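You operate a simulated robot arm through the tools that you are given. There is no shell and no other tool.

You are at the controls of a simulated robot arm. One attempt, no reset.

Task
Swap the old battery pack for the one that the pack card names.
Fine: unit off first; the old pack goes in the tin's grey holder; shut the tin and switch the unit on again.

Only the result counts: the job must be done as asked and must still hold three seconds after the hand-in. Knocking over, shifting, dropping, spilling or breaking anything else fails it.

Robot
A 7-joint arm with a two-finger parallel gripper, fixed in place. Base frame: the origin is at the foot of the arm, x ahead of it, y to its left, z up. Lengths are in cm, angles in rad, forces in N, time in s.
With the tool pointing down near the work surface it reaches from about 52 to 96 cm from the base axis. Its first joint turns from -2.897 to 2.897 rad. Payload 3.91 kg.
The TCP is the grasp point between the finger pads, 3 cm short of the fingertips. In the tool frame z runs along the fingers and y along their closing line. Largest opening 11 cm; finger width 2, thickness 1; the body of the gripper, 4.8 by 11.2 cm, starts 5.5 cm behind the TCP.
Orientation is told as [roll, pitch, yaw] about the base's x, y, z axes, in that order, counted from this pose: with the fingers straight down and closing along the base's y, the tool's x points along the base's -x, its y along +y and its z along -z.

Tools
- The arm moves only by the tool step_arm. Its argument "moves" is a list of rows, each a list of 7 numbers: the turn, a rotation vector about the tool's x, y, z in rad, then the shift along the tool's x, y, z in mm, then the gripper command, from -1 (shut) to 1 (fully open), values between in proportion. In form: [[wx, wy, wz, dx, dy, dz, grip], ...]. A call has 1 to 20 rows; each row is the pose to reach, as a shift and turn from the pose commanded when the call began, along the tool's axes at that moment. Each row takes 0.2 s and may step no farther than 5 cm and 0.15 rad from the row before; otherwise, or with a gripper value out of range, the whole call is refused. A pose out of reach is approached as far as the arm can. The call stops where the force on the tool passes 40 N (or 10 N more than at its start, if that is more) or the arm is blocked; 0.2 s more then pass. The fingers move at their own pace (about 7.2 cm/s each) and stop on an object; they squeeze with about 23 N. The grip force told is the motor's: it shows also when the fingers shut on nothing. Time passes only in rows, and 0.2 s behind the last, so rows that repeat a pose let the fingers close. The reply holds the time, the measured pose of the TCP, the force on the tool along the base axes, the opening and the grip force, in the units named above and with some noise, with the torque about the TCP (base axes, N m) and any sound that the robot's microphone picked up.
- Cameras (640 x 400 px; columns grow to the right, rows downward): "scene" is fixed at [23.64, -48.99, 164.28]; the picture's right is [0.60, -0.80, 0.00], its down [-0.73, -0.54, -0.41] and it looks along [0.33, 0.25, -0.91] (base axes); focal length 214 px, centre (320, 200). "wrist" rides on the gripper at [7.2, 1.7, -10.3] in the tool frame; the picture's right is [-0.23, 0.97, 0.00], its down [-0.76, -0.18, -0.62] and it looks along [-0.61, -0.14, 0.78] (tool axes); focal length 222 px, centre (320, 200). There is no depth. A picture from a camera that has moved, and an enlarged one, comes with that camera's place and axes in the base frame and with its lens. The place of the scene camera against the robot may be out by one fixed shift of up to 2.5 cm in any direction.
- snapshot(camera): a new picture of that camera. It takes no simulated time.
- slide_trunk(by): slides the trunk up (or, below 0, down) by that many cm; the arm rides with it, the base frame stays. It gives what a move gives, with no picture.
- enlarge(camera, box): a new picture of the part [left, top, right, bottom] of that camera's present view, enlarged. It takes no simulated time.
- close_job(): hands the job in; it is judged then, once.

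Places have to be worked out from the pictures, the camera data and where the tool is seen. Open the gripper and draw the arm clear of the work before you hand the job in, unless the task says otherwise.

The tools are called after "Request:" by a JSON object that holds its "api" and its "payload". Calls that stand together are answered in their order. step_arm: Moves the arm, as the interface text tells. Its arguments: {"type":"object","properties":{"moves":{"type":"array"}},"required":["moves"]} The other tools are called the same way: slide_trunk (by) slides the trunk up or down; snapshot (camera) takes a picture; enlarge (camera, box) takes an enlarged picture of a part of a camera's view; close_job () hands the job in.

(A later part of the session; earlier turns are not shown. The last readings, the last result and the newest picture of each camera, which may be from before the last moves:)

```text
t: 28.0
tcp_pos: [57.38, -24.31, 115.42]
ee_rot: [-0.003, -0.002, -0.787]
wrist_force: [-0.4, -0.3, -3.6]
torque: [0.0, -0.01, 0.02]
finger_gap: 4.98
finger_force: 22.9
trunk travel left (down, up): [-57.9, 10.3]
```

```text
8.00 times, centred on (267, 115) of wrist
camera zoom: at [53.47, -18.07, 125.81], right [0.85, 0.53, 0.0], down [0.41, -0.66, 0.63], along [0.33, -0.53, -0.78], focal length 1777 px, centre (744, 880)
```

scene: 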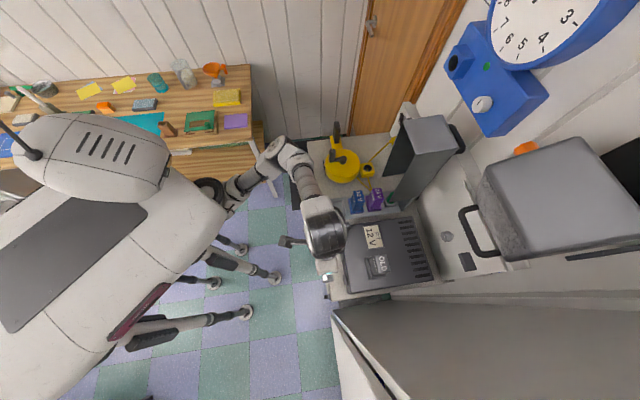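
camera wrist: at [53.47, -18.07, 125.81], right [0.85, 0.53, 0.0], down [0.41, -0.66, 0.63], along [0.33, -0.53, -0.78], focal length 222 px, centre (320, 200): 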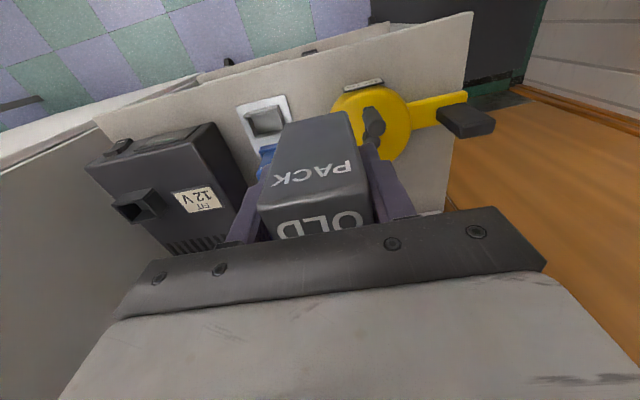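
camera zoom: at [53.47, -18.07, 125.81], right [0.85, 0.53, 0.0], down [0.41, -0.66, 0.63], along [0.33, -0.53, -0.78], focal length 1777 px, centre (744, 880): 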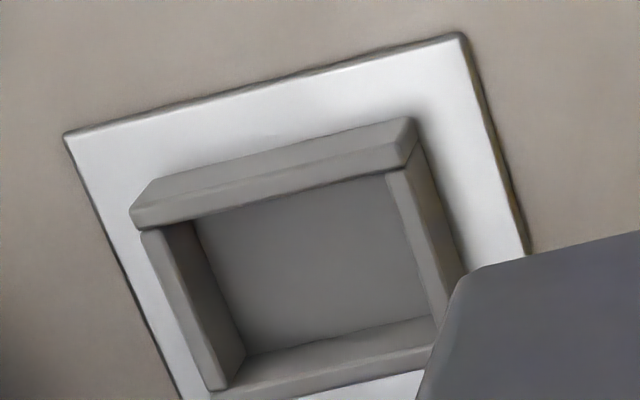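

The grey holder's rim is centred at about u=62.95, v=11.48 with its top at z≈84.4 (plate z≈82.3). Before descending I check in the scene picture how far the wrist assembly protrudes toward the lid.

Request:
{"api": "enlarge", "payload": {"camera": "scene", "box": [280, 70, 480, 230]}}

Request:
{"api": "snapshot", "payload": {"camera": "scene"}}

```text
2.50 times, centred on (380, 150) of scene
camera zoom: at [23.64, -48.99, 164.28], right [0.6, -0.8, 0.0], down [-0.73, -0.54, -0.41], along [0.33, 0.25, -0.91], focal length 536 px, centre (170, 325)
```

zoom: 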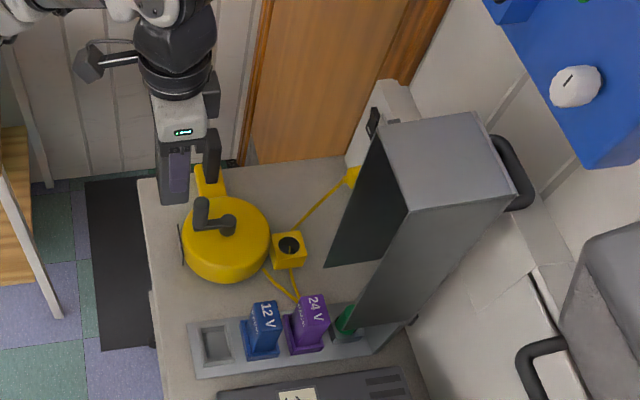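

```text
taken
```

scene: 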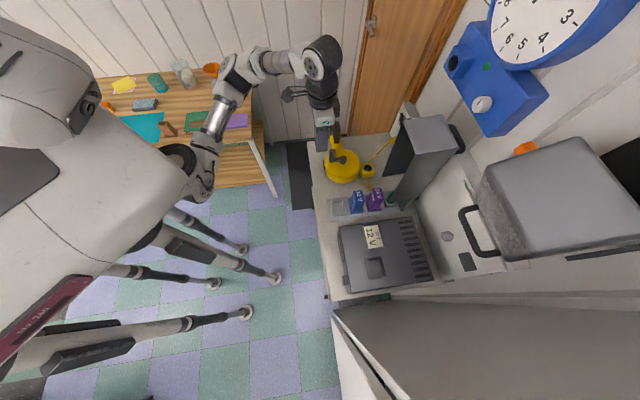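

The wrist assembly sits roughly above the tool, so it clears the lid. I move over the grey holder and go down until the pack's bottom is a few cm above the rim.

Request:
{"api": "step_arm", "payload": {"moves": [[0, 0, 0, -18, -40, 0, -1], [0, 0, 0, -36, -80, 0, -1], [0, 0, 0, -54, -119, 0, -1], [0, 0, 0, -54, -119, 45, -1], [0, 0, 0, -54, -119, 90, -1], [0, 0, 0, -54, -119, 135, -1], [0, 0, 0, -54, -119, 175, -1], [0, 0, 0, -54, -119, 195, -1], [0, 0, 0, -54, -119, 195, -1]]}}

Request:
{"api": "snapshot", "payload": {"camera": "wrist"}}

Request:
{"api": "enlarge", "payload": {"camera": "wrist", "box": [220, 60, 420, 200]}}

Request:
{"api": "enlarge", "payload": {"camera": "scene", "box": [310, 130, 450, 240]}}

```text
t: 30.0
tcp_pos: [52.86, -36.69, 96.11]
ee_rot: [-0.005, 0.0, -0.782]
wrist_force: [0.2, -0.8, -2.5]
torque: [0.0, -0.01, 0.0]
finger_gap: 4.98
finger_force: 22.8
trunk travel left (down, up): [-57.9, 10.3]
```

```text
taken
camera wrist: at [48.94, -30.34, 106.46], right [0.85, 0.53, 0.0], down [0.41, -0.66, 0.63], along [0.33, -0.53, -0.78], focal length 222 px, centre (320, 200)
```

wrist: 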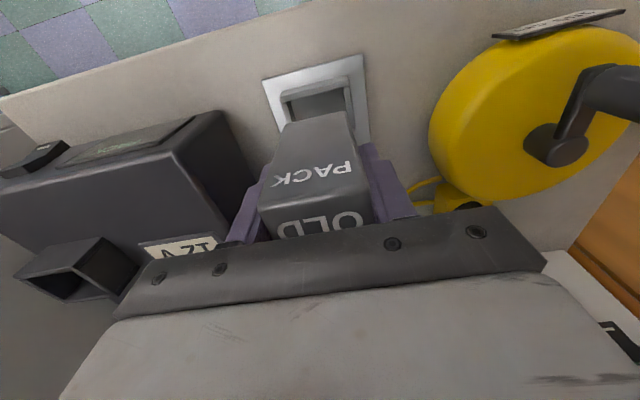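

```text
2.86 times, centred on (320, 130) of wrist
camera zoom: at [48.94, -30.34, 106.46], right [0.85, 0.53, 0.0], down [0.41, -0.66, 0.63], along [0.33, -0.53, -0.78], focal length 635 px, centre (320, 400)
```

zoom: 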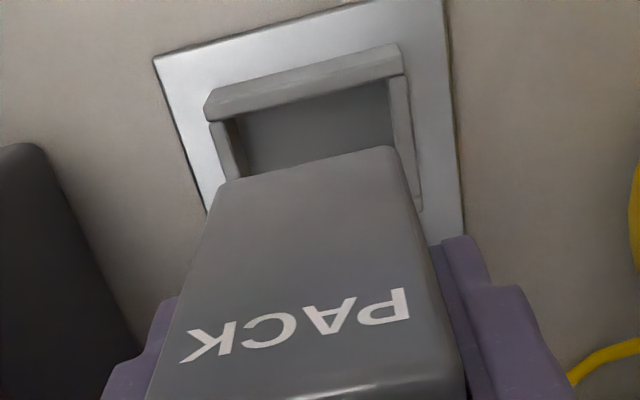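

```text
3.64 times, centred on (380, 185) of scene
camera zoom: at [23.64, -48.99, 164.28], right [0.6, -0.8, 0.0], down [-0.73, -0.54, -0.41], along [0.33, 0.25, -0.91], focal length 780 px, centre (102, 254)
```

zoom: 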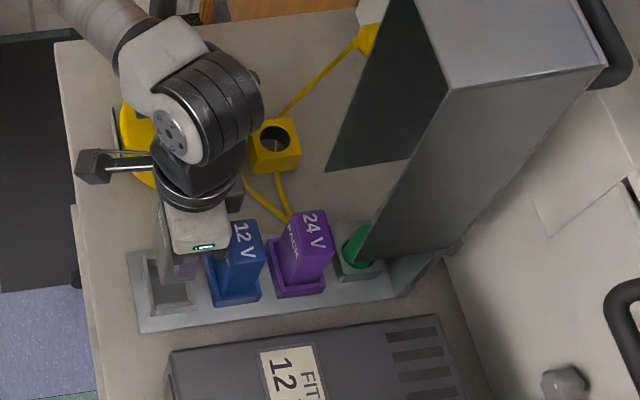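

The pack is about 0.3 cm too far out relative to the holder cavity; I correct that and descend until the pack's bottom is just entering the rim, checking force.

Request:
{"api": "step_arm", "payload": {"moves": [[0, 0, 0, 2.8, 0.5, 0, -1], [0, 0, 0, 2.8, 0.5, 20, -1], [0, 0, 0, 2.8, 0.5, 35, -1], [0, 0, 0, 2.8, 0.5, 42, -1], [0, 0, 0, 2.8, 0.5, 48, -1]]}}

Request:
{"api": "enlarge", "payload": {"camera": "wrist", "box": [240, 70, 400, 190]}}

```text
t: 31.2
tcp_pos: [52.77, -36.38, 91.33]
ee_rot: [-0.002, -0.002, -0.784]
wrist_force: [0.1, -0.1, -3.7]
torque: [0.02, 0.0, -0.02]
finger_gap: 4.98
finger_force: 22.5
trunk travel left (down, up): [-57.9, 10.3]
```

```text
3.33 times, centred on (320, 130) of wrist
camera zoom: at [48.75, -30.14, 101.63], right [0.85, 0.53, 0.0], down [0.41, -0.66, 0.63], along [0.33, -0.53, -0.78], focal length 740 px, centre (320, 433)
```

zoom: 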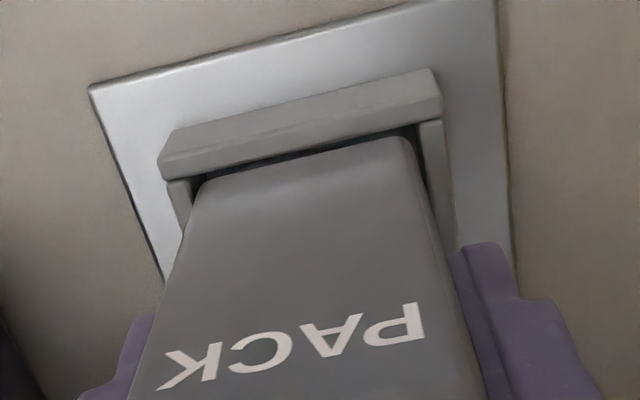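

It lines up inside the rim with no contact force. I continue down in small steps until it seats.

Request:
{"api": "step_arm", "payload": {"moves": [[0, 0, 0, 0, 0, 4, -1], [0, 0, 0, 0, 0, 8, -1], [0, 0, 0, 0, 0, 11, -1], [0, 0, 0, 0, 0, 11, -1]]}}

Request:
{"api": "enlarge", "payload": {"camera": "wrist", "box": [240, 70, 400, 190]}}

```text
t: 32.2
tcp_pos: [52.68, -36.44, 90.27]
ee_rot: [-0.002, -0.003, -0.783]
wrist_force: [0.3, 0.3, -2.0]
torque: [0.01, 0.05, 0.01]
finger_gap: 4.99
finger_force: 23.1
trunk travel left (down, up): [-57.9, 10.3]
```

```text
3.33 times, centred on (320, 130) of wrist
camera zoom: at [48.75, -30.16, 100.52], right [0.85, 0.53, 0.0], down [0.41, -0.66, 0.63], along [0.33, -0.53, -0.78], focal length 740 px, centre (320, 433)
```

zoom: 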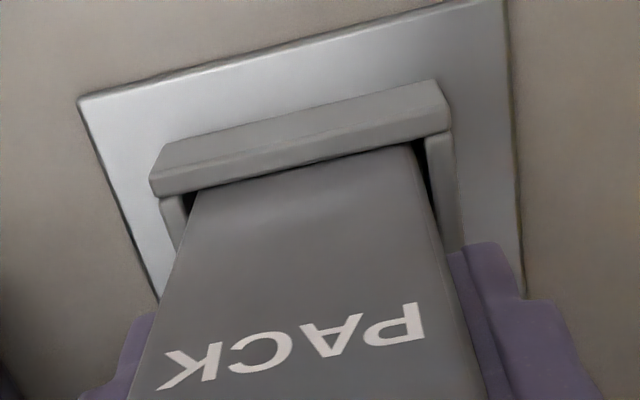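

Request:
{"api": "step_arm", "payload": {"moves": [[0, 0, 0, 0, 0, 3, -1], [0, 0, 0, 0, 0, 3, -1]]}}

```text
t: 32.8
tcp_pos: [52.79, -36.52, 89.87]
ee_rot: [-0.002, -0.004, -0.784]
wrist_force: [0.4, 0.1, -3.7]
torque: [0.02, -0.02, 0.01]
finger_gap: 4.99
finger_force: 22.9
trunk travel left (down, up): [-57.9, 10.3]
```

Still hanging freely; I keep going down in small steps.

Request:
{"api": "step_arm", "payload": {"moves": [[0, 0, 0, 0, 0, 3, -1], [0, 0, 0, 0, 0, 6, -1], [0, 0, 0, 0, 0, 8, -1], [0, 0, 0, 0, 0, 8, -1]]}}

Request:
{"api": "enlarge", "payload": {"camera": "wrist", "box": [240, 70, 400, 190]}}

```text
t: 33.8
tcp_pos: [52.71, -36.46, 89.21]
ee_rot: [-0.001, -0.003, -0.783]
wrist_force: [0.3, 0.7, 4.8]
torque: [0.25, -0.12, 0.0]
finger_gap: 4.98
finger_force: 22.9
trunk travel left (down, up): [-57.9, 10.3]
```

```text
3.33 times, centred on (320, 130) of wrist
camera zoom: at [48.78, -30.16, 99.48], right [0.85, 0.53, 0.0], down [0.41, -0.66, 0.63], along [0.33, -0.53, -0.78], focal length 740 px, centre (320, 433)
```

zoom: 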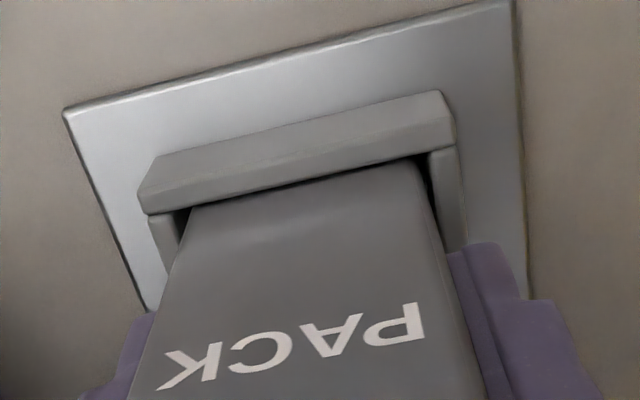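

Contact: the load changed from −3.5 N to +4.8 N, so the pack has met the floor of the holder. I press 2 mm more to be sure it's firmly seated.

Request:
{"api": "step_arm", "payload": {"moves": [[0, 0, 0, 0, 0, 2, -1], [0, 0, 0, 0, 0, 3, -1]]}}

```text
t: 34.4
tcp_pos: [52.71, -36.4, 89.24]
ee_rot: [-0.003, -0.008, -0.783]
wrist_force: [3.6, 0.5, 29.2]
torque: [0.65, -0.38, -0.08]
finger_gap: 4.98
finger_force: 23.3
trunk travel left (down, up): [-57.9, 10.3]
```

Firm stop at z≈89.2, so it's on the floor. I relieve the pressure and open the fingers slowly.

Request:
{"api": "step_arm", "payload": {"moves": [[0, 0, 0, 0, 0, -3, -1], [0, 0, 0, 0, 0, -3, -1], [0, 0, 0, 0, 0, -3, 0.0], [0, 0, 0, 0, 0, -3, 0.3], [0, 0, 0, 0, 0, -3, 0.3]]}}

Request:
{"api": "snapshot", "payload": {"camera": "wrist"}}

```text
t: 35.6
tcp_pos: [52.72, -36.46, 89.17]
ee_rot: [-0.001, -0.002, -0.783]
wrist_force: [-0.4, 0.0, -0.4]
torque: [0.0, -0.03, 0.0]
finger_gap: 7.14
finger_force: 0.1
trunk travel left (down, up): [-57.9, 10.3]
```

```text
taken
camera wrist: at [48.75, -30.17, 99.44], right [0.85, 0.53, 0.0], down [0.41, -0.66, 0.63], along [0.33, -0.53, -0.78], focal length 222 px, centre (320, 200)
```

wrist: 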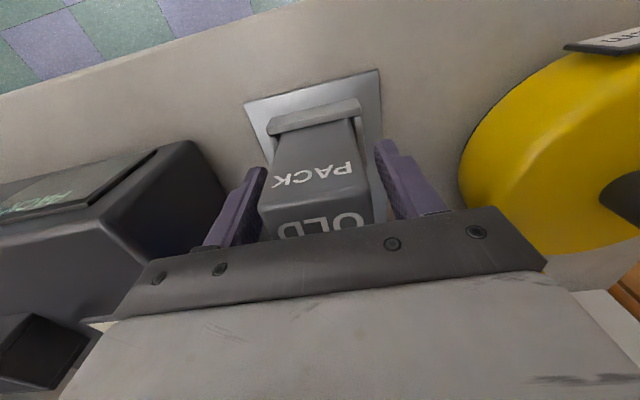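

The OLD pack stands in the grey holder. I rise straight up and then look at the blue pack.

Request:
{"api": "step_arm", "payload": {"moves": [[0, 0, 0, 0, 0, -30, 0.3], [0, 0, 0, 0, 0, -70, 0.3], [0, 0, 0, 0, 0, -115, 0.3], [0, 0, 0, 0, 0, -160, 0.3], [0, 0, 0, 0, 0, -200, 0.3], [0, 0, 0, 0, 0, -230, 0.3], [0, 0, 0, -20, 0, -230, 0.4], [0, 0, 0, -30, 0, -230, 0.4]]}}

Request:
{"api": "snapshot", "payload": {"camera": "wrist"}}

Request:
{"api": "enlarge", "payload": {"camera": "wrist", "box": [230, 50, 430, 220]}}

Request:
{"api": "enlarge", "payload": {"camera": "scene", "box": [310, 150, 430, 230]}}

```text
t: 37.4
tcp_pos: [54.73, -38.49, 112.19]
ee_rot: [-0.005, -0.002, -0.782]
wrist_force: [0.2, -0.1, -0.6]
torque: [-0.01, -0.01, 0.01]
finger_gap: 7.71
finger_force: 0.0
trunk travel left (down, up): [-57.9, 10.3]
```

```text
taken
camera wrist: at [50.84, -32.24, 122.52], right [0.85, 0.53, 0.0], down [0.41, -0.66, 0.63], along [0.33, -0.53, -0.78], focal length 222 px, centre (320, 200)
```

wrist: 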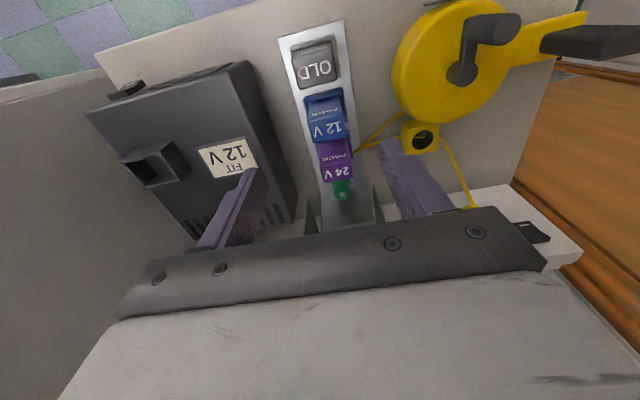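

```text
2.35 times, centred on (330, 135) of wrist
camera zoom: at [50.84, -32.24, 122.52], right [0.85, 0.53, 0.0], down [0.41, -0.66, 0.63], along [0.33, -0.53, -0.78], focal length 523 px, centre (296, 353)
```

zoom: 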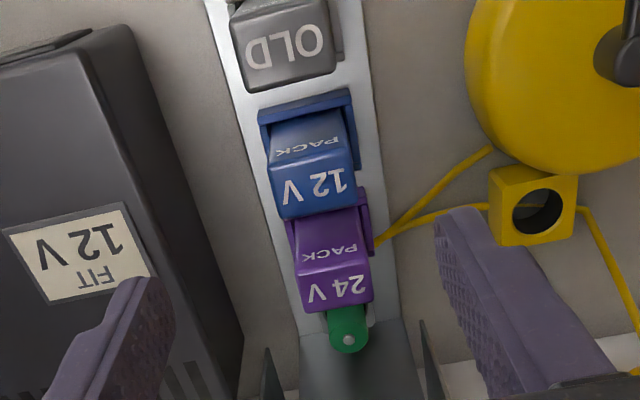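

```text
5.00 times, centred on (370, 190) of scene
camera zoom: at [23.64, -48.99, 164.28], right [0.6, -0.8, 0.0], down [-0.73, -0.54, -0.41], along [0.33, 0.25, -0.91], focal length 1072 px, centre (70, 250)
```

zoom: 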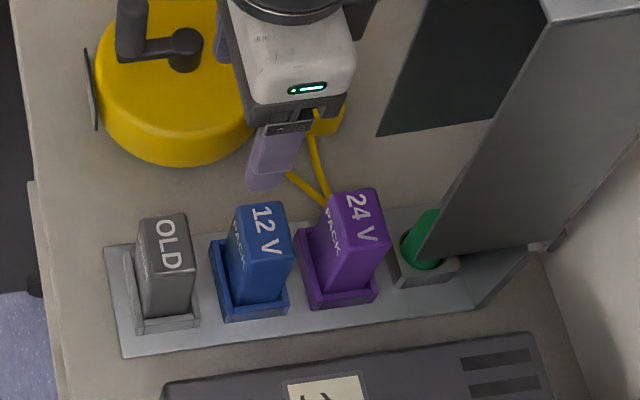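

OLD is in the grey holder. I compare the heights of OLD, blue and purple packs in a closer scene enlargement to make sure OLD is fully seated.

Request:
{"api": "enlarge", "payload": {"camera": "scene", "box": [325, 180, 395, 225]}}

Request:
{"api": "enlarge", "payload": {"camera": "wrist", "box": [280, 25, 370, 95]}}

Request:
{"api": "enlarge", "payload": {"camera": "wrist", "box": [285, 80, 375, 150]}}

```text
8.89 times, centred on (360, 202) of scene
camera zoom: at [23.64, -48.99, 164.28], right [0.6, -0.8, 0.0], down [-0.73, -0.54, -0.41], along [0.33, 0.25, -0.91], focal length 1906 px, centre (-36, 178)
```

zoom: 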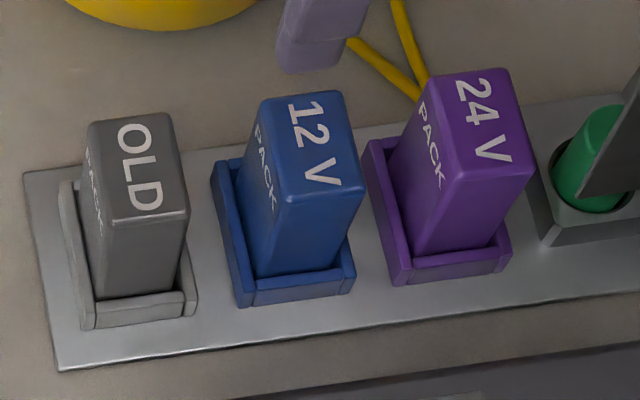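

```text
5.71 times, centred on (325, 60) of wrist
camera zoom: at [50.84, -32.24, 122.52], right [0.85, 0.53, 0.0], down [0.41, -0.66, 0.63], along [0.33, -0.53, -0.78], focal length 1269 px, centre (291, 1000)
```

zoom: 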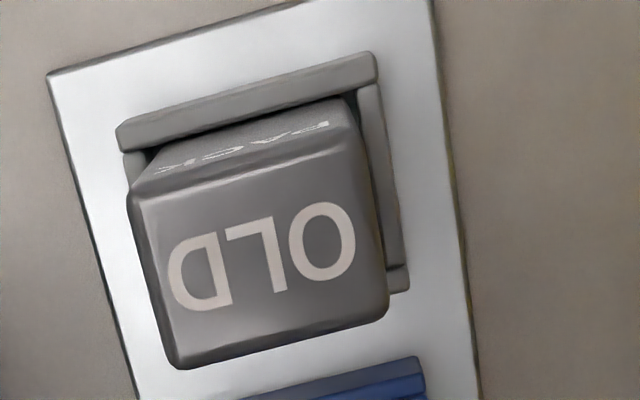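

```text
5.71 times, centred on (330, 115) of wrist
camera zoom: at [50.84, -32.24, 122.52], right [0.85, 0.53, 0.0], down [0.41, -0.66, 0.63], along [0.33, -0.53, -0.78], focal length 1269 px, centre (263, 686)
```

zoom: 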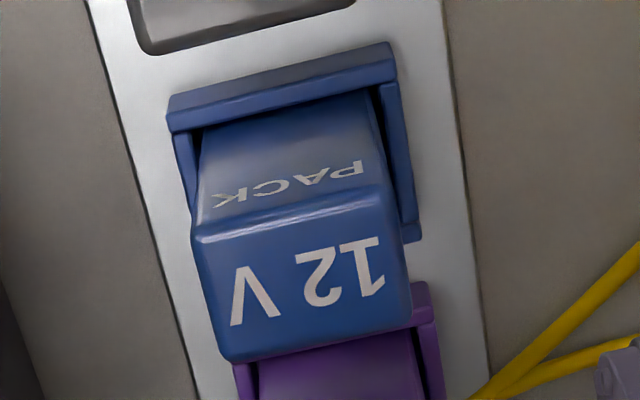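

Request:
{"api": "enlarge", "payload": {"camera": "scene", "box": [330, 188, 352, 218]}}

Request:
{"api": "enlarge", "payload": {"camera": "scene", "box": [345, 186, 367, 216]}}

Request:
{"api": "enlarge", "payload": {"camera": "scene", "box": [362, 184, 384, 214]}}

```text
13.33 times, centred on (341, 203) of scene
camera zoom: at [23.64, -48.99, 164.28], right [0.6, -0.8, 0.0], down [-0.73, -0.54, -0.41], along [0.33, 0.25, -0.91], focal length 2860 px, centre (40, 160)
```

zoom: 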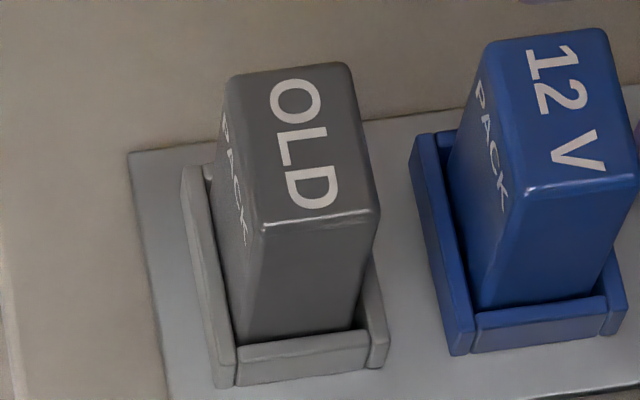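

```text
13.33 times, centred on (356, 201) of scene
camera zoom: at [23.64, -48.99, 164.28], right [0.6, -0.8, 0.0], down [-0.73, -0.54, -0.41], along [0.33, 0.25, -0.91], focal length 2860 px, centre (-160, 187)
```

zoom: 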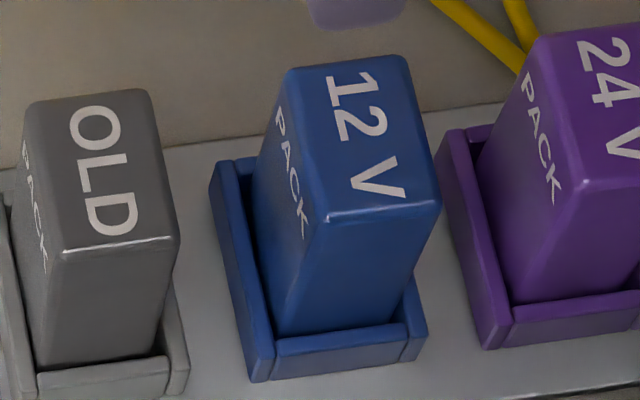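

```text
13.33 times, centred on (373, 199) of scene
camera zoom: at [23.64, -48.99, 164.28], right [0.6, -0.8, 0.0], down [-0.73, -0.54, -0.41], along [0.33, 0.25, -0.91], focal length 2860 px, centre (-387, 213)
```

zoom: 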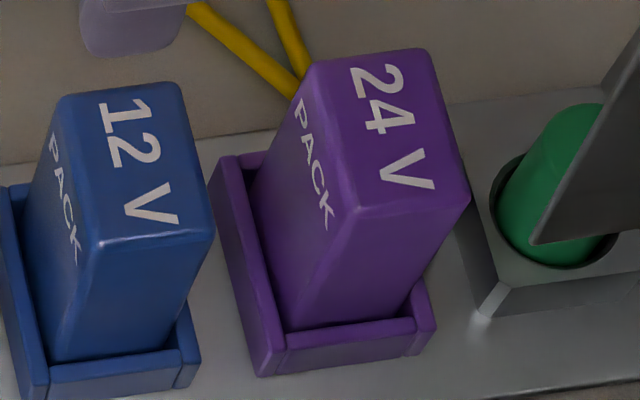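

All three packs protrude equally (7.5 cm above their rims), so OLD is fully seated. Blue pack centre is at u≈70.38, v≈11.47. I check the wrist assembly's clearance to the open lid before going down there.

Request:
{"api": "enlarge", "payload": {"camera": "scene", "box": [300, 50, 480, 230]}}

```text
2.22 times, centred on (390, 140) of scene
camera zoom: at [23.64, -48.99, 164.28], right [0.6, -0.8, 0.0], down [-0.73, -0.54, -0.41], along [0.33, 0.25, -0.91], focal length 477 px, centre (164, 333)
```

zoom: 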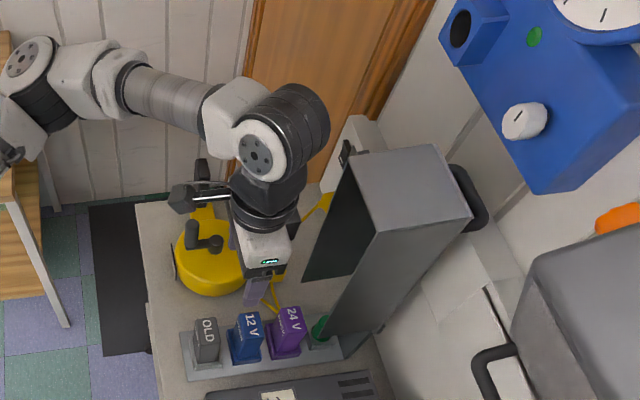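

The wrist assembly should stay about 1.4 cm short of the lid's side walls. I centre over the blue pack and descend part way, then check again.

Request:
{"api": "step_arm", "payload": {"moves": [[0, 0, 0, -23, 0, 0, 0.36], [0, 0, 0, -45.6, 0, 0, 0.36], [0, 0, 0, -45.6, 0, 40, 0.36], [0, 0, 0, -45.6, 0, 80, 0.36], [0, 0, 0, -45.6, 0, 120, 0.36], [0, 0, 0, -45.6, 0, 145, 0.36], [0, 0, 0, -45.6, 0, 145, 0.36]]}}

Request:
{"api": "snapshot", "payload": {"camera": "wrist"}}

Request:
{"api": "enlarge", "payload": {"camera": "scene", "box": [300, 80, 460, 240]}}

```text
t: 39.0
tcp_pos: [57.99, -41.86, 97.59]
ee_rot: [-0.004, -0.003, -0.783]
wrist_force: [-0.1, 0.5, 0.3]
torque: [-0.01, -0.02, -0.01]
finger_gap: 7.46
finger_force: 0.1
trunk travel left (down, up): [-57.9, 10.3]
```

```text
taken
camera wrist: at [54.13, -35.5, 107.96], right [0.85, 0.53, 0.0], down [0.41, -0.66, 0.63], along [0.33, -0.53, -0.78], focal length 222 px, centre (320, 200)
```

wrist: 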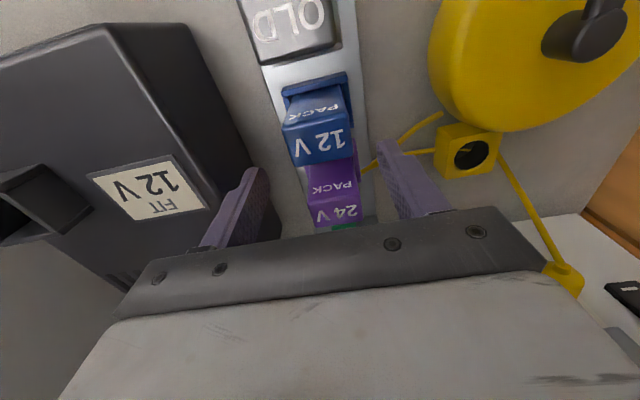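

```text
2.50 times, centred on (380, 160) of scene
camera zoom: at [23.64, -48.99, 164.28], right [0.6, -0.8, 0.0], down [-0.73, -0.54, -0.41], along [0.33, 0.25, -0.91], focal length 536 px, centre (170, 300)
```

zoom: 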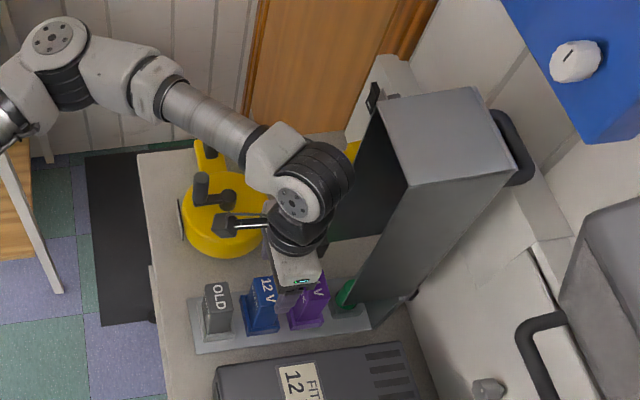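

Centred (TCP u≈70.6, v≈11.4). I continue down to z≈89.2 and close on the blue 12 V pack.

Request:
{"api": "step_arm", "payload": {"moves": [[0, 0, 0, 1.2, 0.6, 25, 0.36], [0, 0, 0, 1.2, 0.6, 50, 0.36], [0, 0, 0, 1.2, 0.6, 70, 0.36], [0, 0, 0, 1.2, 0.6, 84, 0.36], [0, 0, 0, 1.2, 0.6, 84, 0.36]]}}

Request:
{"api": "snapshot", "payload": {"camera": "wrist"}}

Request:
{"api": "enlarge", "payload": {"camera": "scene", "box": [300, 80, 460, 240]}}

```text
t: 40.2
tcp_pos: [57.96, -41.59, 89.19]
ee_rot: [-0.002, -0.001, -0.784]
wrist_force: [0.0, 0.5, -0.1]
torque: [0.02, 0.03, -0.04]
finger_gap: 7.51
finger_force: 0.1
trunk travel left (down, up): [-57.9, 10.3]
```

```text
taken
camera wrist: at [54.04, -35.4, 99.56], right [0.85, 0.53, 0.0], down [0.41, -0.66, 0.63], along [0.33, -0.53, -0.78], focal length 222 px, centre (320, 200)
```

wrist: 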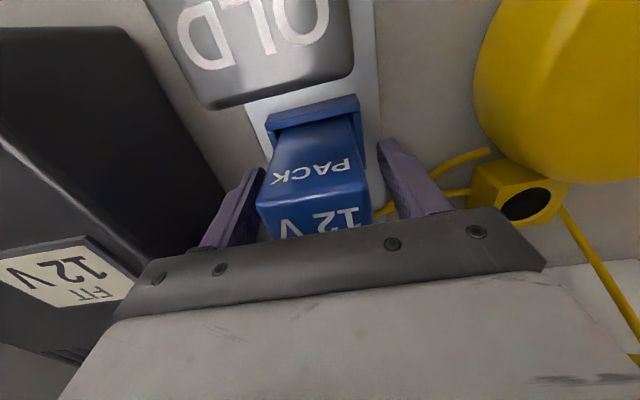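

```text
2.50 times, centred on (380, 160) of scene
camera zoom: at [23.64, -48.99, 164.28], right [0.6, -0.8, 0.0], down [-0.73, -0.54, -0.41], along [0.33, 0.25, -0.91], focal length 536 px, centre (170, 300)
```

zoom: 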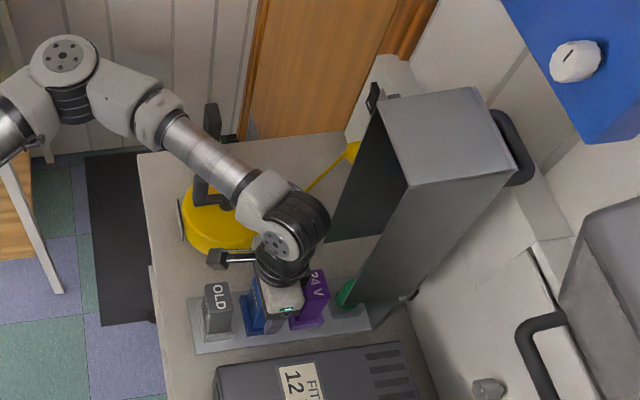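

The view matches the OLD-pack grasp exactly. I close the fingers.

Request:
{"api": "step_arm", "payload": {"moves": [[0, 0, 0, 0, 0, 0, -0.4], [0, 0, 0, 0, 0, 0, -1], [0, 0, 0, 0, 0, 0, -1], [0, 0, 0, 0, 0, 0, -1]]}}

```text
t: 41.2
tcp_pos: [58.06, -41.74, 89.21]
ee_rot: [-0.004, -0.001, -0.784]
wrist_force: [-2.1, -1.3, 0.6]
torque: [-0.06, 0.05, 0.0]
finger_gap: 4.99
finger_force: 23.5
trunk travel left (down, up): [-57.9, 10.3]
```

Gripped (4.99 cm). I lift the blue pack straight up in small steps and then further.

Request:
{"api": "step_arm", "payload": {"moves": [[0, 0, 0, 0, 0, -5, -1], [0, 0, 0, 0, 0, -12, -1], [0, 0, 0, 0, 0, -25, -1], [0, 0, 0, 0, 0, -45, -1], [0, 0, 0, 0, 0, -85, -1], [0, 0, 0, 0, 0, -130, -1], [0, 0, 0, 0, 0, -175, -1], [0, 0, 0, 0, 0, -220, -1], [0, 0, 0, 0, 0, -255, -1], [0, 0, 0, 0, 0, -255, -1]]}}

Request:
{"api": "snapshot", "payload": {"camera": "wrist"}}

```text
t: 43.4
tcp_pos: [57.93, -41.77, 114.68]
ee_rot: [-0.002, -0.001, -0.786]
wrist_force: [-0.6, 0.1, -3.8]
torque: [0.01, 0.01, -0.02]
finger_gap: 4.98
finger_force: 23.2
trunk travel left (down, up): [-57.9, 10.3]
```

```text
taken
camera wrist: at [54.0, -35.42, 125.02], right [0.85, 0.53, 0.0], down [0.41, -0.66, 0.62], along [0.33, -0.53, -0.78], focal length 222 px, centre (320, 200)
```

wrist: 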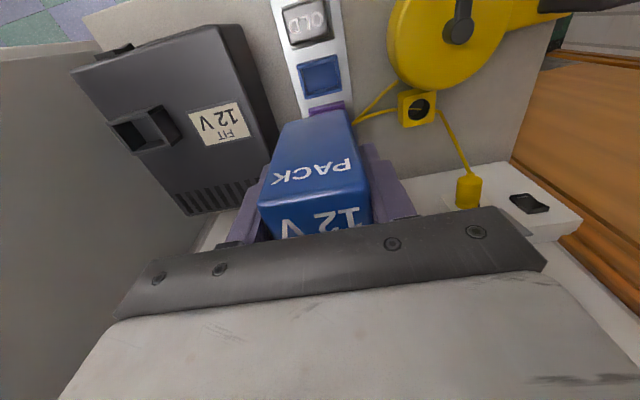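

The blue pack is out. I carry it across to above the unit's socket at height, then go down to just above the rim.

Request:
{"api": "step_arm", "payload": {"moves": [[0, 0, 0, 1, -42, 0, -1], [0, 0, 0, 2, -85, 0, -1], [0, 0, 0, 3, -128, 0, -1], [0, 0, 0, 5, -170, 0, -1], [0, 0, 0, 6, -213, 0, -1], [0, 0, 0, 7, -255, 0, -1], [0, 0, 0, 7, -255, 40, -1], [0, 0, 0, 7, -255, 75, -1], [0, 0, 0, 7, -255, 95, -1], [0, 0, 0, 7, -255, 95, -1]]}}

Request:
{"api": "snapshot", "payload": {"camera": "wrist"}}

Request:
{"api": "enlarge", "payload": {"camera": "wrist", "box": [220, 60, 400, 190]}}

```text
t: 45.6
tcp_pos: [39.53, -59.2, 105.26]
ee_rot: [-0.003, -0.002, -0.783]
wrist_force: [-0.4, 0.7, -3.2]
torque: [0.03, 0.0, -0.01]
finger_gap: 5.0
finger_force: 22.9
trunk travel left (down, up): [-57.9, 10.3]
```

```text
taken
camera wrist: at [35.56, -52.93, 115.64], right [0.85, 0.53, 0.0], down [0.41, -0.66, 0.63], along [0.33, -0.53, -0.78], focal length 222 px, centre (320, 200)
```

wrist: 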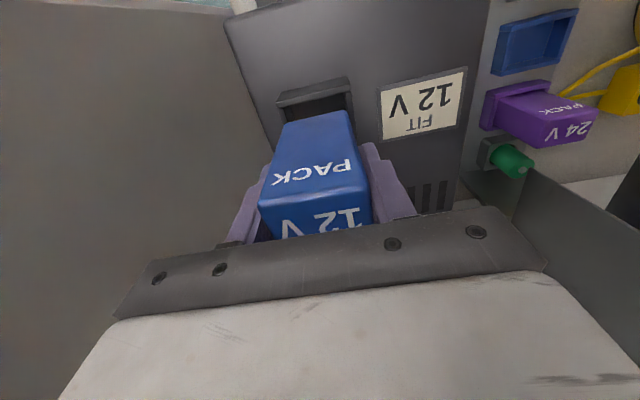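

```text
3.08 times, centred on (310, 125) of wrist
camera zoom: at [35.56, -52.93, 115.64], right [0.85, 0.53, 0.0], down [0.41, -0.66, 0.63], along [0.33, -0.53, -0.78], focal length 684 px, centre (351, 431)
```

zoom: 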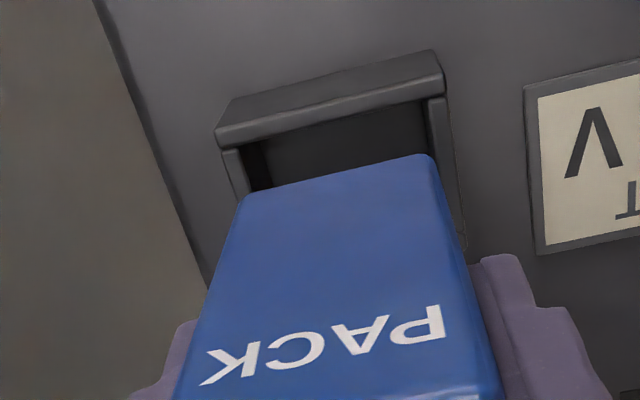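

Aligned within about 1.5 mm of where the OLD pack came out; I correct that and lower gently, watching the force.

Request:
{"api": "step_arm", "payload": {"moves": [[0, 0, 0, 0, -1.4, 10, -1], [0, 0, 0, 0, -1.4, 20, -1], [0, 0, 0, 0, -1.4, 28, -1], [0, 0, 0, 0, -1.4, 35, -1], [0, 0, 0, 0, -1.4, 42, -1], [0, 0, 0, 0, -1.4, 48, -1]]}}

Request:
{"api": "enlarge", "payload": {"camera": "wrist", "box": [220, 60, 400, 190]}}

```text
t: 47.0
tcp_pos: [39.4, -59.28, 100.52]
ee_rot: [-0.002, -0.003, -0.785]
wrist_force: [-0.2, 0.1, -2.4]
torque: [-0.01, 0.0, 0.01]
finger_gap: 4.97
finger_force: 23.1
trunk travel left (down, up): [-57.9, 10.3]
```

```text
3.08 times, centred on (310, 125) of wrist
camera zoom: at [35.45, -53.0, 110.83], right [0.85, 0.53, 0.0], down [0.41, -0.66, 0.62], along [0.33, -0.53, -0.78], focal length 684 px, centre (351, 431)
```

zoom: 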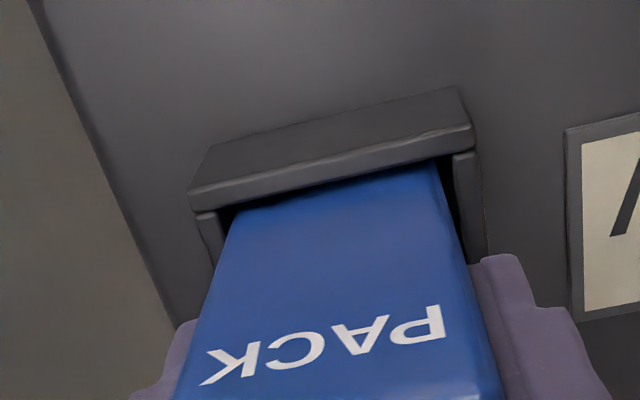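

Going in freely. I lower the remaining ~1.7 cm until it seats.

Request:
{"api": "step_arm", "payload": {"moves": [[0, 0, 0, 0, 0, 6, -1], [0, 0, 0, 0, 0, 12, -1], [0, 0, 0, 0, 0, 16, -1], [0, 0, 0, 0, 0, 18, -1], [0, 0, 0, 0, 0, 18, -1]]}}

```text
t: 48.2
tcp_pos: [39.37, -59.23, 98.85]
ee_rot: [-0.003, -0.005, -0.783]
wrist_force: [1.4, -2.9, 7.4]
torque: [0.12, -0.15, -0.06]
finger_gap: 5.0
finger_force: 22.6
trunk travel left (down, up): [-57.9, 10.3]
```

Contact at z≈98.85, the same height the OLD pack sat. I press slightly to make sure, then relieve and open.

Request:
{"api": "step_arm", "payload": {"moves": [[0, 0, 0, 0, 0, 1.5, -1], [0, 0, 0, 0, 0, 1.5, -1]]}}

```text
t: 48.8
tcp_pos: [39.41, -59.31, 98.82]
ee_rot: [-0.005, -0.006, -0.784]
wrist_force: [4.2, -8.6, 21.6]
torque: [0.25, -0.34, -0.15]
finger_gap: 4.98
finger_force: 22.8
trunk travel left (down, up): [-57.9, 10.3]
```

Request:
{"api": "step_arm", "payload": {"moves": [[0, 0, 0, 0, 0, -2.5, -1], [0, 0, 0, 0, 0, -2.5, -0.02], [0, 0, 0, 0, 0, -2.5, 0.3], [0, 0, 0, 0, 0, -2.5, 0.3]]}}

Request:
{"api": "snapshot", "payload": {"camera": "wrist"}}

```text
t: 49.8
tcp_pos: [39.42, -59.25, 98.81]
ee_rot: [-0.001, -0.002, -0.784]
wrist_force: [0.7, 0.4, -0.4]
torque: [-0.04, 0.01, 0.01]
finger_gap: 7.17
finger_force: 0.0
trunk travel left (down, up): [-57.9, 10.3]
```

```text
taken
camera wrist: at [35.43, -52.99, 109.15], right [0.85, 0.53, 0.0], down [0.41, -0.66, 0.63], along [0.33, -0.53, -0.78], focal length 222 px, centre (320, 200)
```

wrist: 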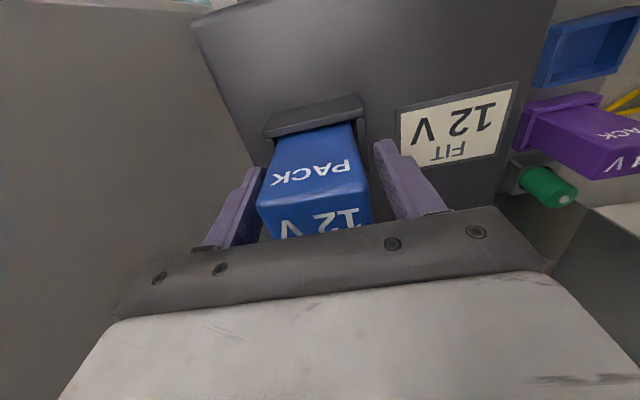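

The blue 12 V pack is seated in the unit just as the OLD one was. I rise clear, raise the trunk and go look at the lid and its handle from above.

Request:
{"api": "step_arm", "payload": {"moves": [[0, 0, 0, 0, 0, -30, 0.36], [0, 0, 0, 0, 0, -70, 0.36], [0, 0, 0, 0, 0, -110, 0.36], [0, 0, 0, 0, 0, -150, 0.36]]}}

Request:
{"api": "slide_trunk", "payload": {"by": 14}}

Request:
{"api": "enlarge", "payload": {"camera": "wrist", "box": [200, 0, 440, 210]}}

```text
t: 50.8
tcp_pos: [39.38, -59.18, 113.99]
ee_rot: [-0.002, -0.004, -0.786]
wrist_force: [0.1, 0.3, 0.2]
torque: [-0.01, -0.03, -0.02]
finger_gap: 7.48
finger_force: 0.1
trunk travel left (down, up): [-57.9, 10.3]
```

```text
t: 52.2
tcp_pos: [39.46, -59.28, 124.18]
ee_rot: [-0.001, -0.002, -0.783]
wrist_force: [-0.2, -0.7, 0.3]
torque: [-0.02, 0.02, 0.01]
finger_gap: 7.48
finger_force: 0.0
out of reach, approached as far as the arm can: row 1
trunk travel left (down, up): [-68.2, 0.0]
```

```text
1.90 times, centred on (320, 105) of wrist
camera zoom: at [35.5, -52.98, 134.47], right [0.85, 0.53, 0.0], down [0.41, -0.66, 0.63], along [0.33, -0.53, -0.78], focal length 423 px, centre (320, 381)
```

zoom: 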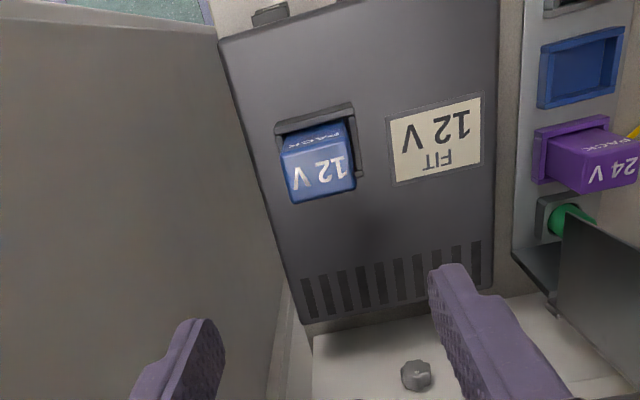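

Next I move to u≈64, v≈2 and tilt the camera outward to view the lid and handle.

Request:
{"api": "step_arm", "payload": {"moves": [[0, -0.12, 0, 15, 40, 0, 0.36], [0, -0.24, 0, 29, 80, 0, 0.36], [0, -0.36, 0, 44, 120, 0, 0.36], [0, -0.48, 0, 58, 160, 0, 0.36], [0, -0.48, 0, 58, 160, 0, 0.36]]}}

Request:
{"api": "snapshot", "payload": {"camera": "wrist"}}

Request:
{"api": "enlarge", "payload": {"camera": "wrist", "box": [250, 60, 560, 250]}}

```text
t: 53.4
tcp_pos: [46.56, -43.88, 124.12]
ee_rot: [-0.003, -0.483, -0.781]
wrist_force: [-0.6, -0.6, -0.8]
torque: [0.0, -0.01, 0.0]
finger_gap: 7.48
finger_force: 0.1
trunk travel left (down, up): [-68.2, 0.0]
```

```text
taken
camera wrist: at [39.82, -34.81, 129.91], right [0.83, 0.55, 0.1], down [0.15, -0.4, 0.91], along [0.54, -0.74, -0.41], focal length 222 px, centre (320, 200)
```

wrist: 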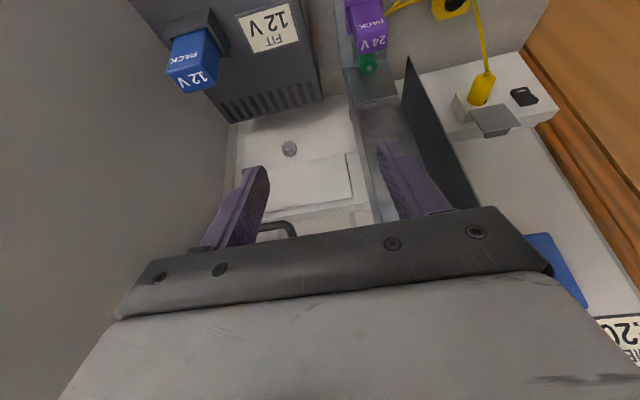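

```text
2.06 times, centred on (405, 155) of wrist
camera zoom: at [39.82, -34.81, 129.91], right [0.83, 0.55, 0.1], down [0.15, -0.4, 0.91], along [0.54, -0.74, -0.41], focal length 459 px, centre (144, 293)
```

zoom: 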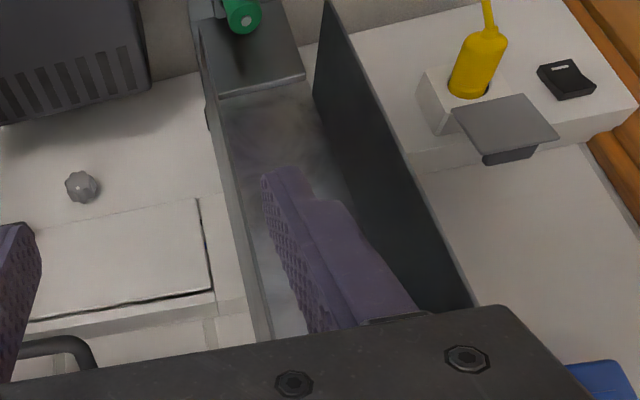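

I need a higher vantage to see the handle behind the lid; I go up and outward a bit with less tilt.

Request:
{"api": "step_arm", "payload": {"moves": [[0, 0.06, 0, -30, 7, -14, 0.36], [0, 0.12, 0, -60, 14, -29, 0.36], [0, 0.18, 0, -90, 20, -43, 0.36], [0, 0.18, 0, -90, 20, -43, 0.36]]}}

Request:
{"api": "snapshot", "payload": {"camera": "wrist"}}

Request:
{"api": "snapshot", "payload": {"camera": "scene"}}

```text
t: 54.4
tcp_pos: [52.27, -46.67, 132.16]
ee_rot: [-0.002, -0.301, -0.785]
wrist_force: [0.6, 0.3, -0.2]
torque: [0.0, 0.06, 0.03]
finger_gap: 7.45
finger_force: 0.0
trunk travel left (down, up): [-68.2, 0.0]
```

```text
taken
camera wrist: at [46.41, -38.38, 139.9], right [0.84, 0.54, 0.06], down [0.26, -0.51, 0.82], along [0.47, -0.67, -0.57], focal length 222 px, centre (320, 200)
```

wrist: 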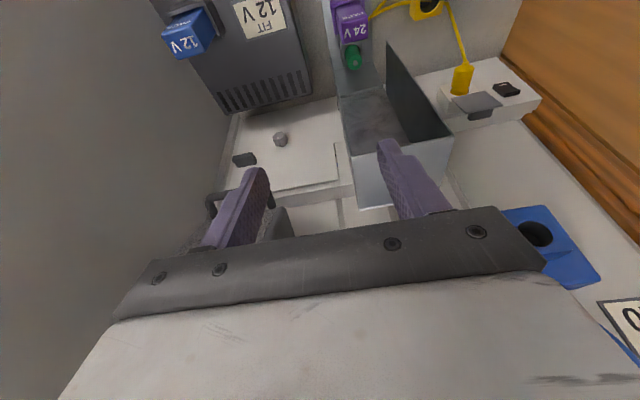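

```text
taken
```

scene: 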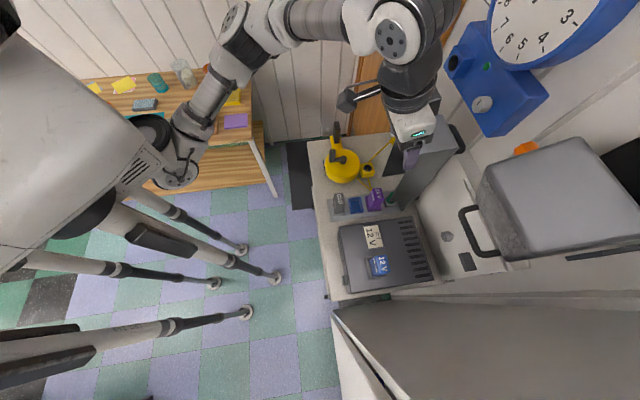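

Request:
{"api": "step_arm", "payload": {"moves": [[0, 0, 0, -17, 30, -5, 1], [0, 0, 0, -35, 60, -10, 1], [0, 0, 0, -35, 60, -10, 1]]}}

Request:
{"api": "snapshot", "payload": {"camera": "wrist"}}

Request:
{"api": "enlarge", "payload": {"camera": "wrist", "box": [220, 60, 480, 240]}}

```text
t: 55.2
tcp_pos: [58.71, -44.67, 134.06]
ee_rot: [-0.002, -0.303, -0.783]
wrist_force: [0.9, 0.2, -0.2]
torque: [0.04, -0.07, 0.02]
finger_gap: 11.02
finger_force: 0.0
trunk travel left (down, up): [-68.2, 0.0]
```

```text
taken
camera wrist: at [52.83, -36.33, 141.86], right [0.84, 0.54, 0.07], down [0.26, -0.51, 0.82], along [0.47, -0.68, -0.57], focal length 222 px, centre (320, 200)
```

wrist: 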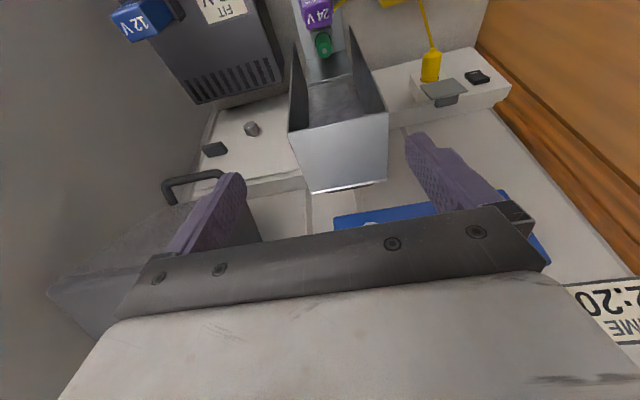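

```text
2.22 times, centred on (350, 150) of wrist
camera zoom: at [52.83, -36.33, 141.86], right [0.84, 0.54, 0.07], down [0.26, -0.51, 0.82], along [0.47, -0.68, -0.57], focal length 494 px, centre (253, 311)
```

zoom: 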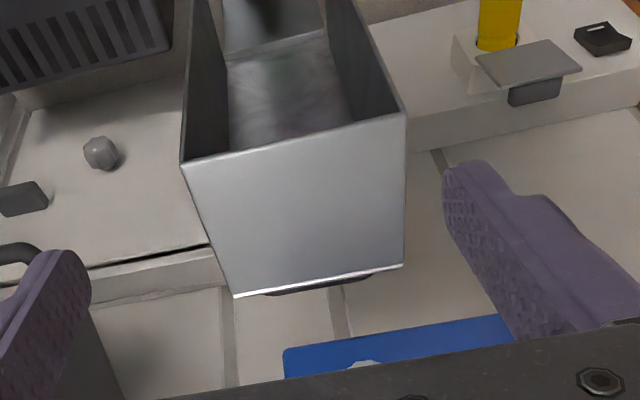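

The lid's top end is at u 76.8–86.8, z≈124, with the handle bar peeking out behind it near u≈92, z≈120. I move 6 cm further out at this height to see the handle itself.

Request:
{"api": "step_arm", "payload": {"moves": [[0, 0, 0, -29, 8, 9, 1], [0, 0, 0, -57, 15, 18, 1], [0, 0, 0, -57, 15, 18, 1]]}}

Request:
{"api": "snapshot", "payload": {"camera": "wrist"}}

Request:
{"api": "enlarge", "payload": {"camera": "wrist", "box": [220, 60, 480, 240]}}

```text
t: 56.0
tcp_pos: [63.98, -47.74, 134.13]
ee_rot: [-0.004, -0.302, -0.784]
wrist_force: [0.4, 0.1, 0.2]
torque: [0.01, 0.02, 0.0]
finger_gap: 11.0
finger_force: 0.0
trunk travel left (down, up): [-68.2, 0.0]
```

```text
taken
camera wrist: at [58.06, -39.44, 141.79], right [0.84, 0.54, 0.07], down [0.26, -0.51, 0.82], along [0.47, -0.68, -0.57], focal length 222 px, centre (320, 200)
```

wrist: 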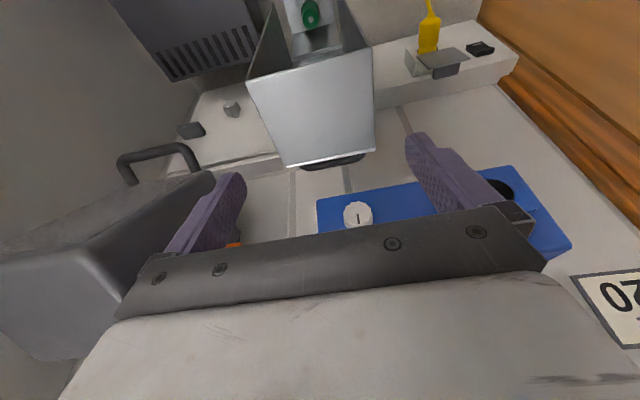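

```text
2.22 times, centred on (350, 150) of wrist
camera zoom: at [58.06, -39.44, 141.79], right [0.84, 0.54, 0.07], down [0.26, -0.51, 0.82], along [0.47, -0.68, -0.57], focal length 494 px, centre (253, 311)
```

zoom: 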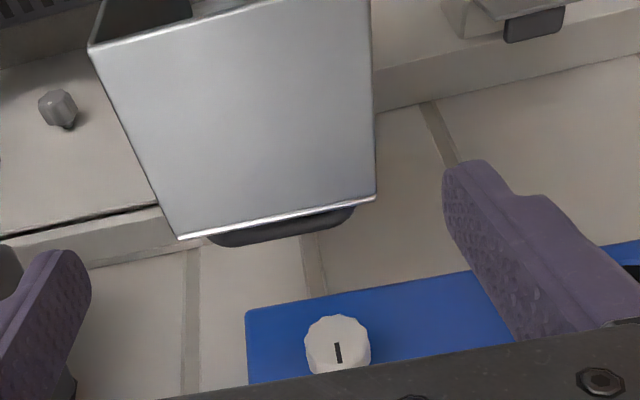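

Request:
{"api": "enlarge", "payload": {"camera": "scene", "box": [400, 90, 500, 160]}}

Request:
{"api": "enlarge", "payload": {"camera": "wrist", "box": [290, 130, 400, 240]}}

```text
5.71 times, centred on (450, 125) of scene
camera zoom: at [23.64, -48.99, 164.28], right [0.6, -0.8, 0.0], down [-0.73, -0.54, -0.41], along [0.33, 0.25, -0.91], focal length 1226 px, centre (-423, 629)
```

zoom: 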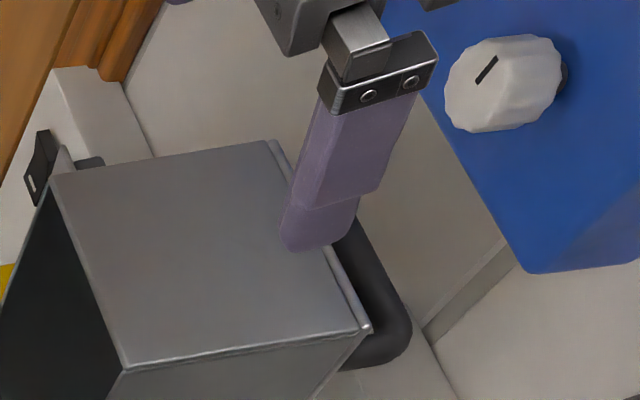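

```text
3.64 times, centred on (345, 185) of wrist
camera zoom: at [58.06, -39.44, 141.79], right [0.84, 0.54, 0.07], down [0.26, -0.51, 0.82], along [0.47, -0.68, -0.57], focal length 808 px, centre (229, 254)
```

zoom: 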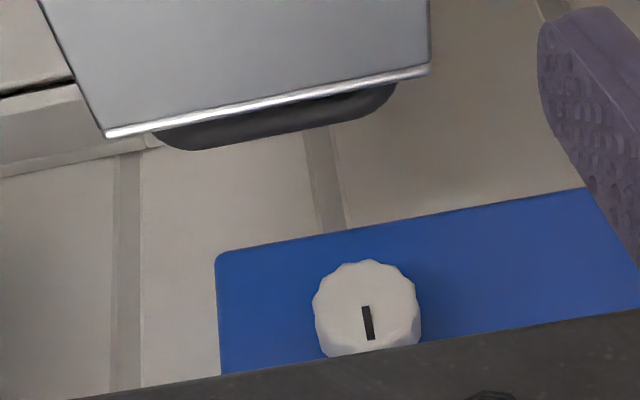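

The handle stands only ~2.6 cm off the lid, too tight to hook, but the lid is ~9.8 cm wide, so the fully open gripper (11 cm) can straddle and clamp it by its side walls and swing it down under control. I untilt above the lid, centred at v=11.5.

Request:
{"api": "step_arm", "payload": {"moves": [[0, 0.1, 0, -11, 0, 3, 1], [0, 0.2, 0, -22, 0, 7, 1], [0, 0.302, 0, -32.5, 0, 10, 1], [0, 0.302, 0, -32.5, 0, 10, 1]]}}

Request:
{"api": "snapshot", "payload": {"camera": "wrist"}}

Request:
{"api": "enlarge", "payload": {"camera": "scene", "box": [370, 60, 500, 190]}}

```text
t: 57.0
tcp_pos: [64.39, -47.98, 133.77]
ee_rot: [-0.003, -0.054, -0.783]
wrist_force: [-0.1, 0.4, 0.4]
torque: [-0.04, 0.02, -0.02]
finger_gap: 11.0
finger_force: 0.0
out of reach, approached as far as the arm can: row 2, 3, 4
trunk travel left (down, up): [-68.2, 0.0]
```

```text
taken
camera wrist: at [60.05, -41.37, 143.78], right [0.85, 0.53, 0.01], down [0.39, -0.64, 0.66], along [0.36, -0.56, -0.75], focal length 222 px, centre (320, 200)
```

wrist: 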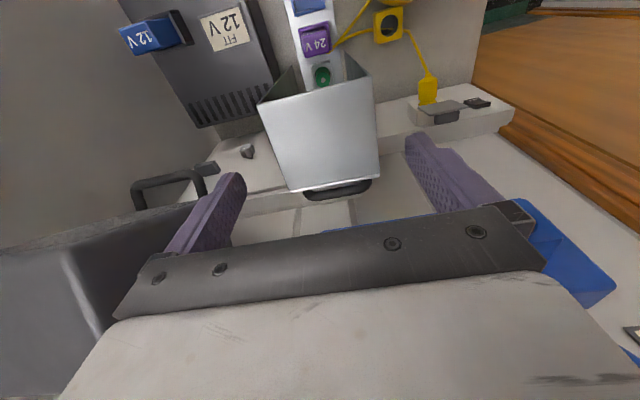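

```text
3.08 times, centred on (435, 125) of scene
camera zoom: at [23.64, -48.99, 164.28], right [0.6, -0.8, 0.0], down [-0.73, -0.54, -0.41], along [0.33, 0.25, -0.91], focal length 660 px, centre (-34, 431)
```

zoom: 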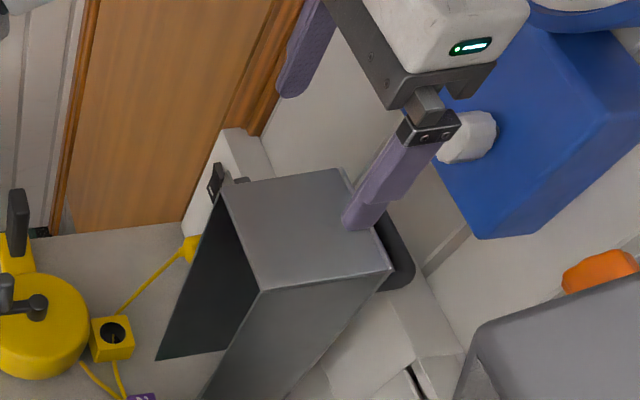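

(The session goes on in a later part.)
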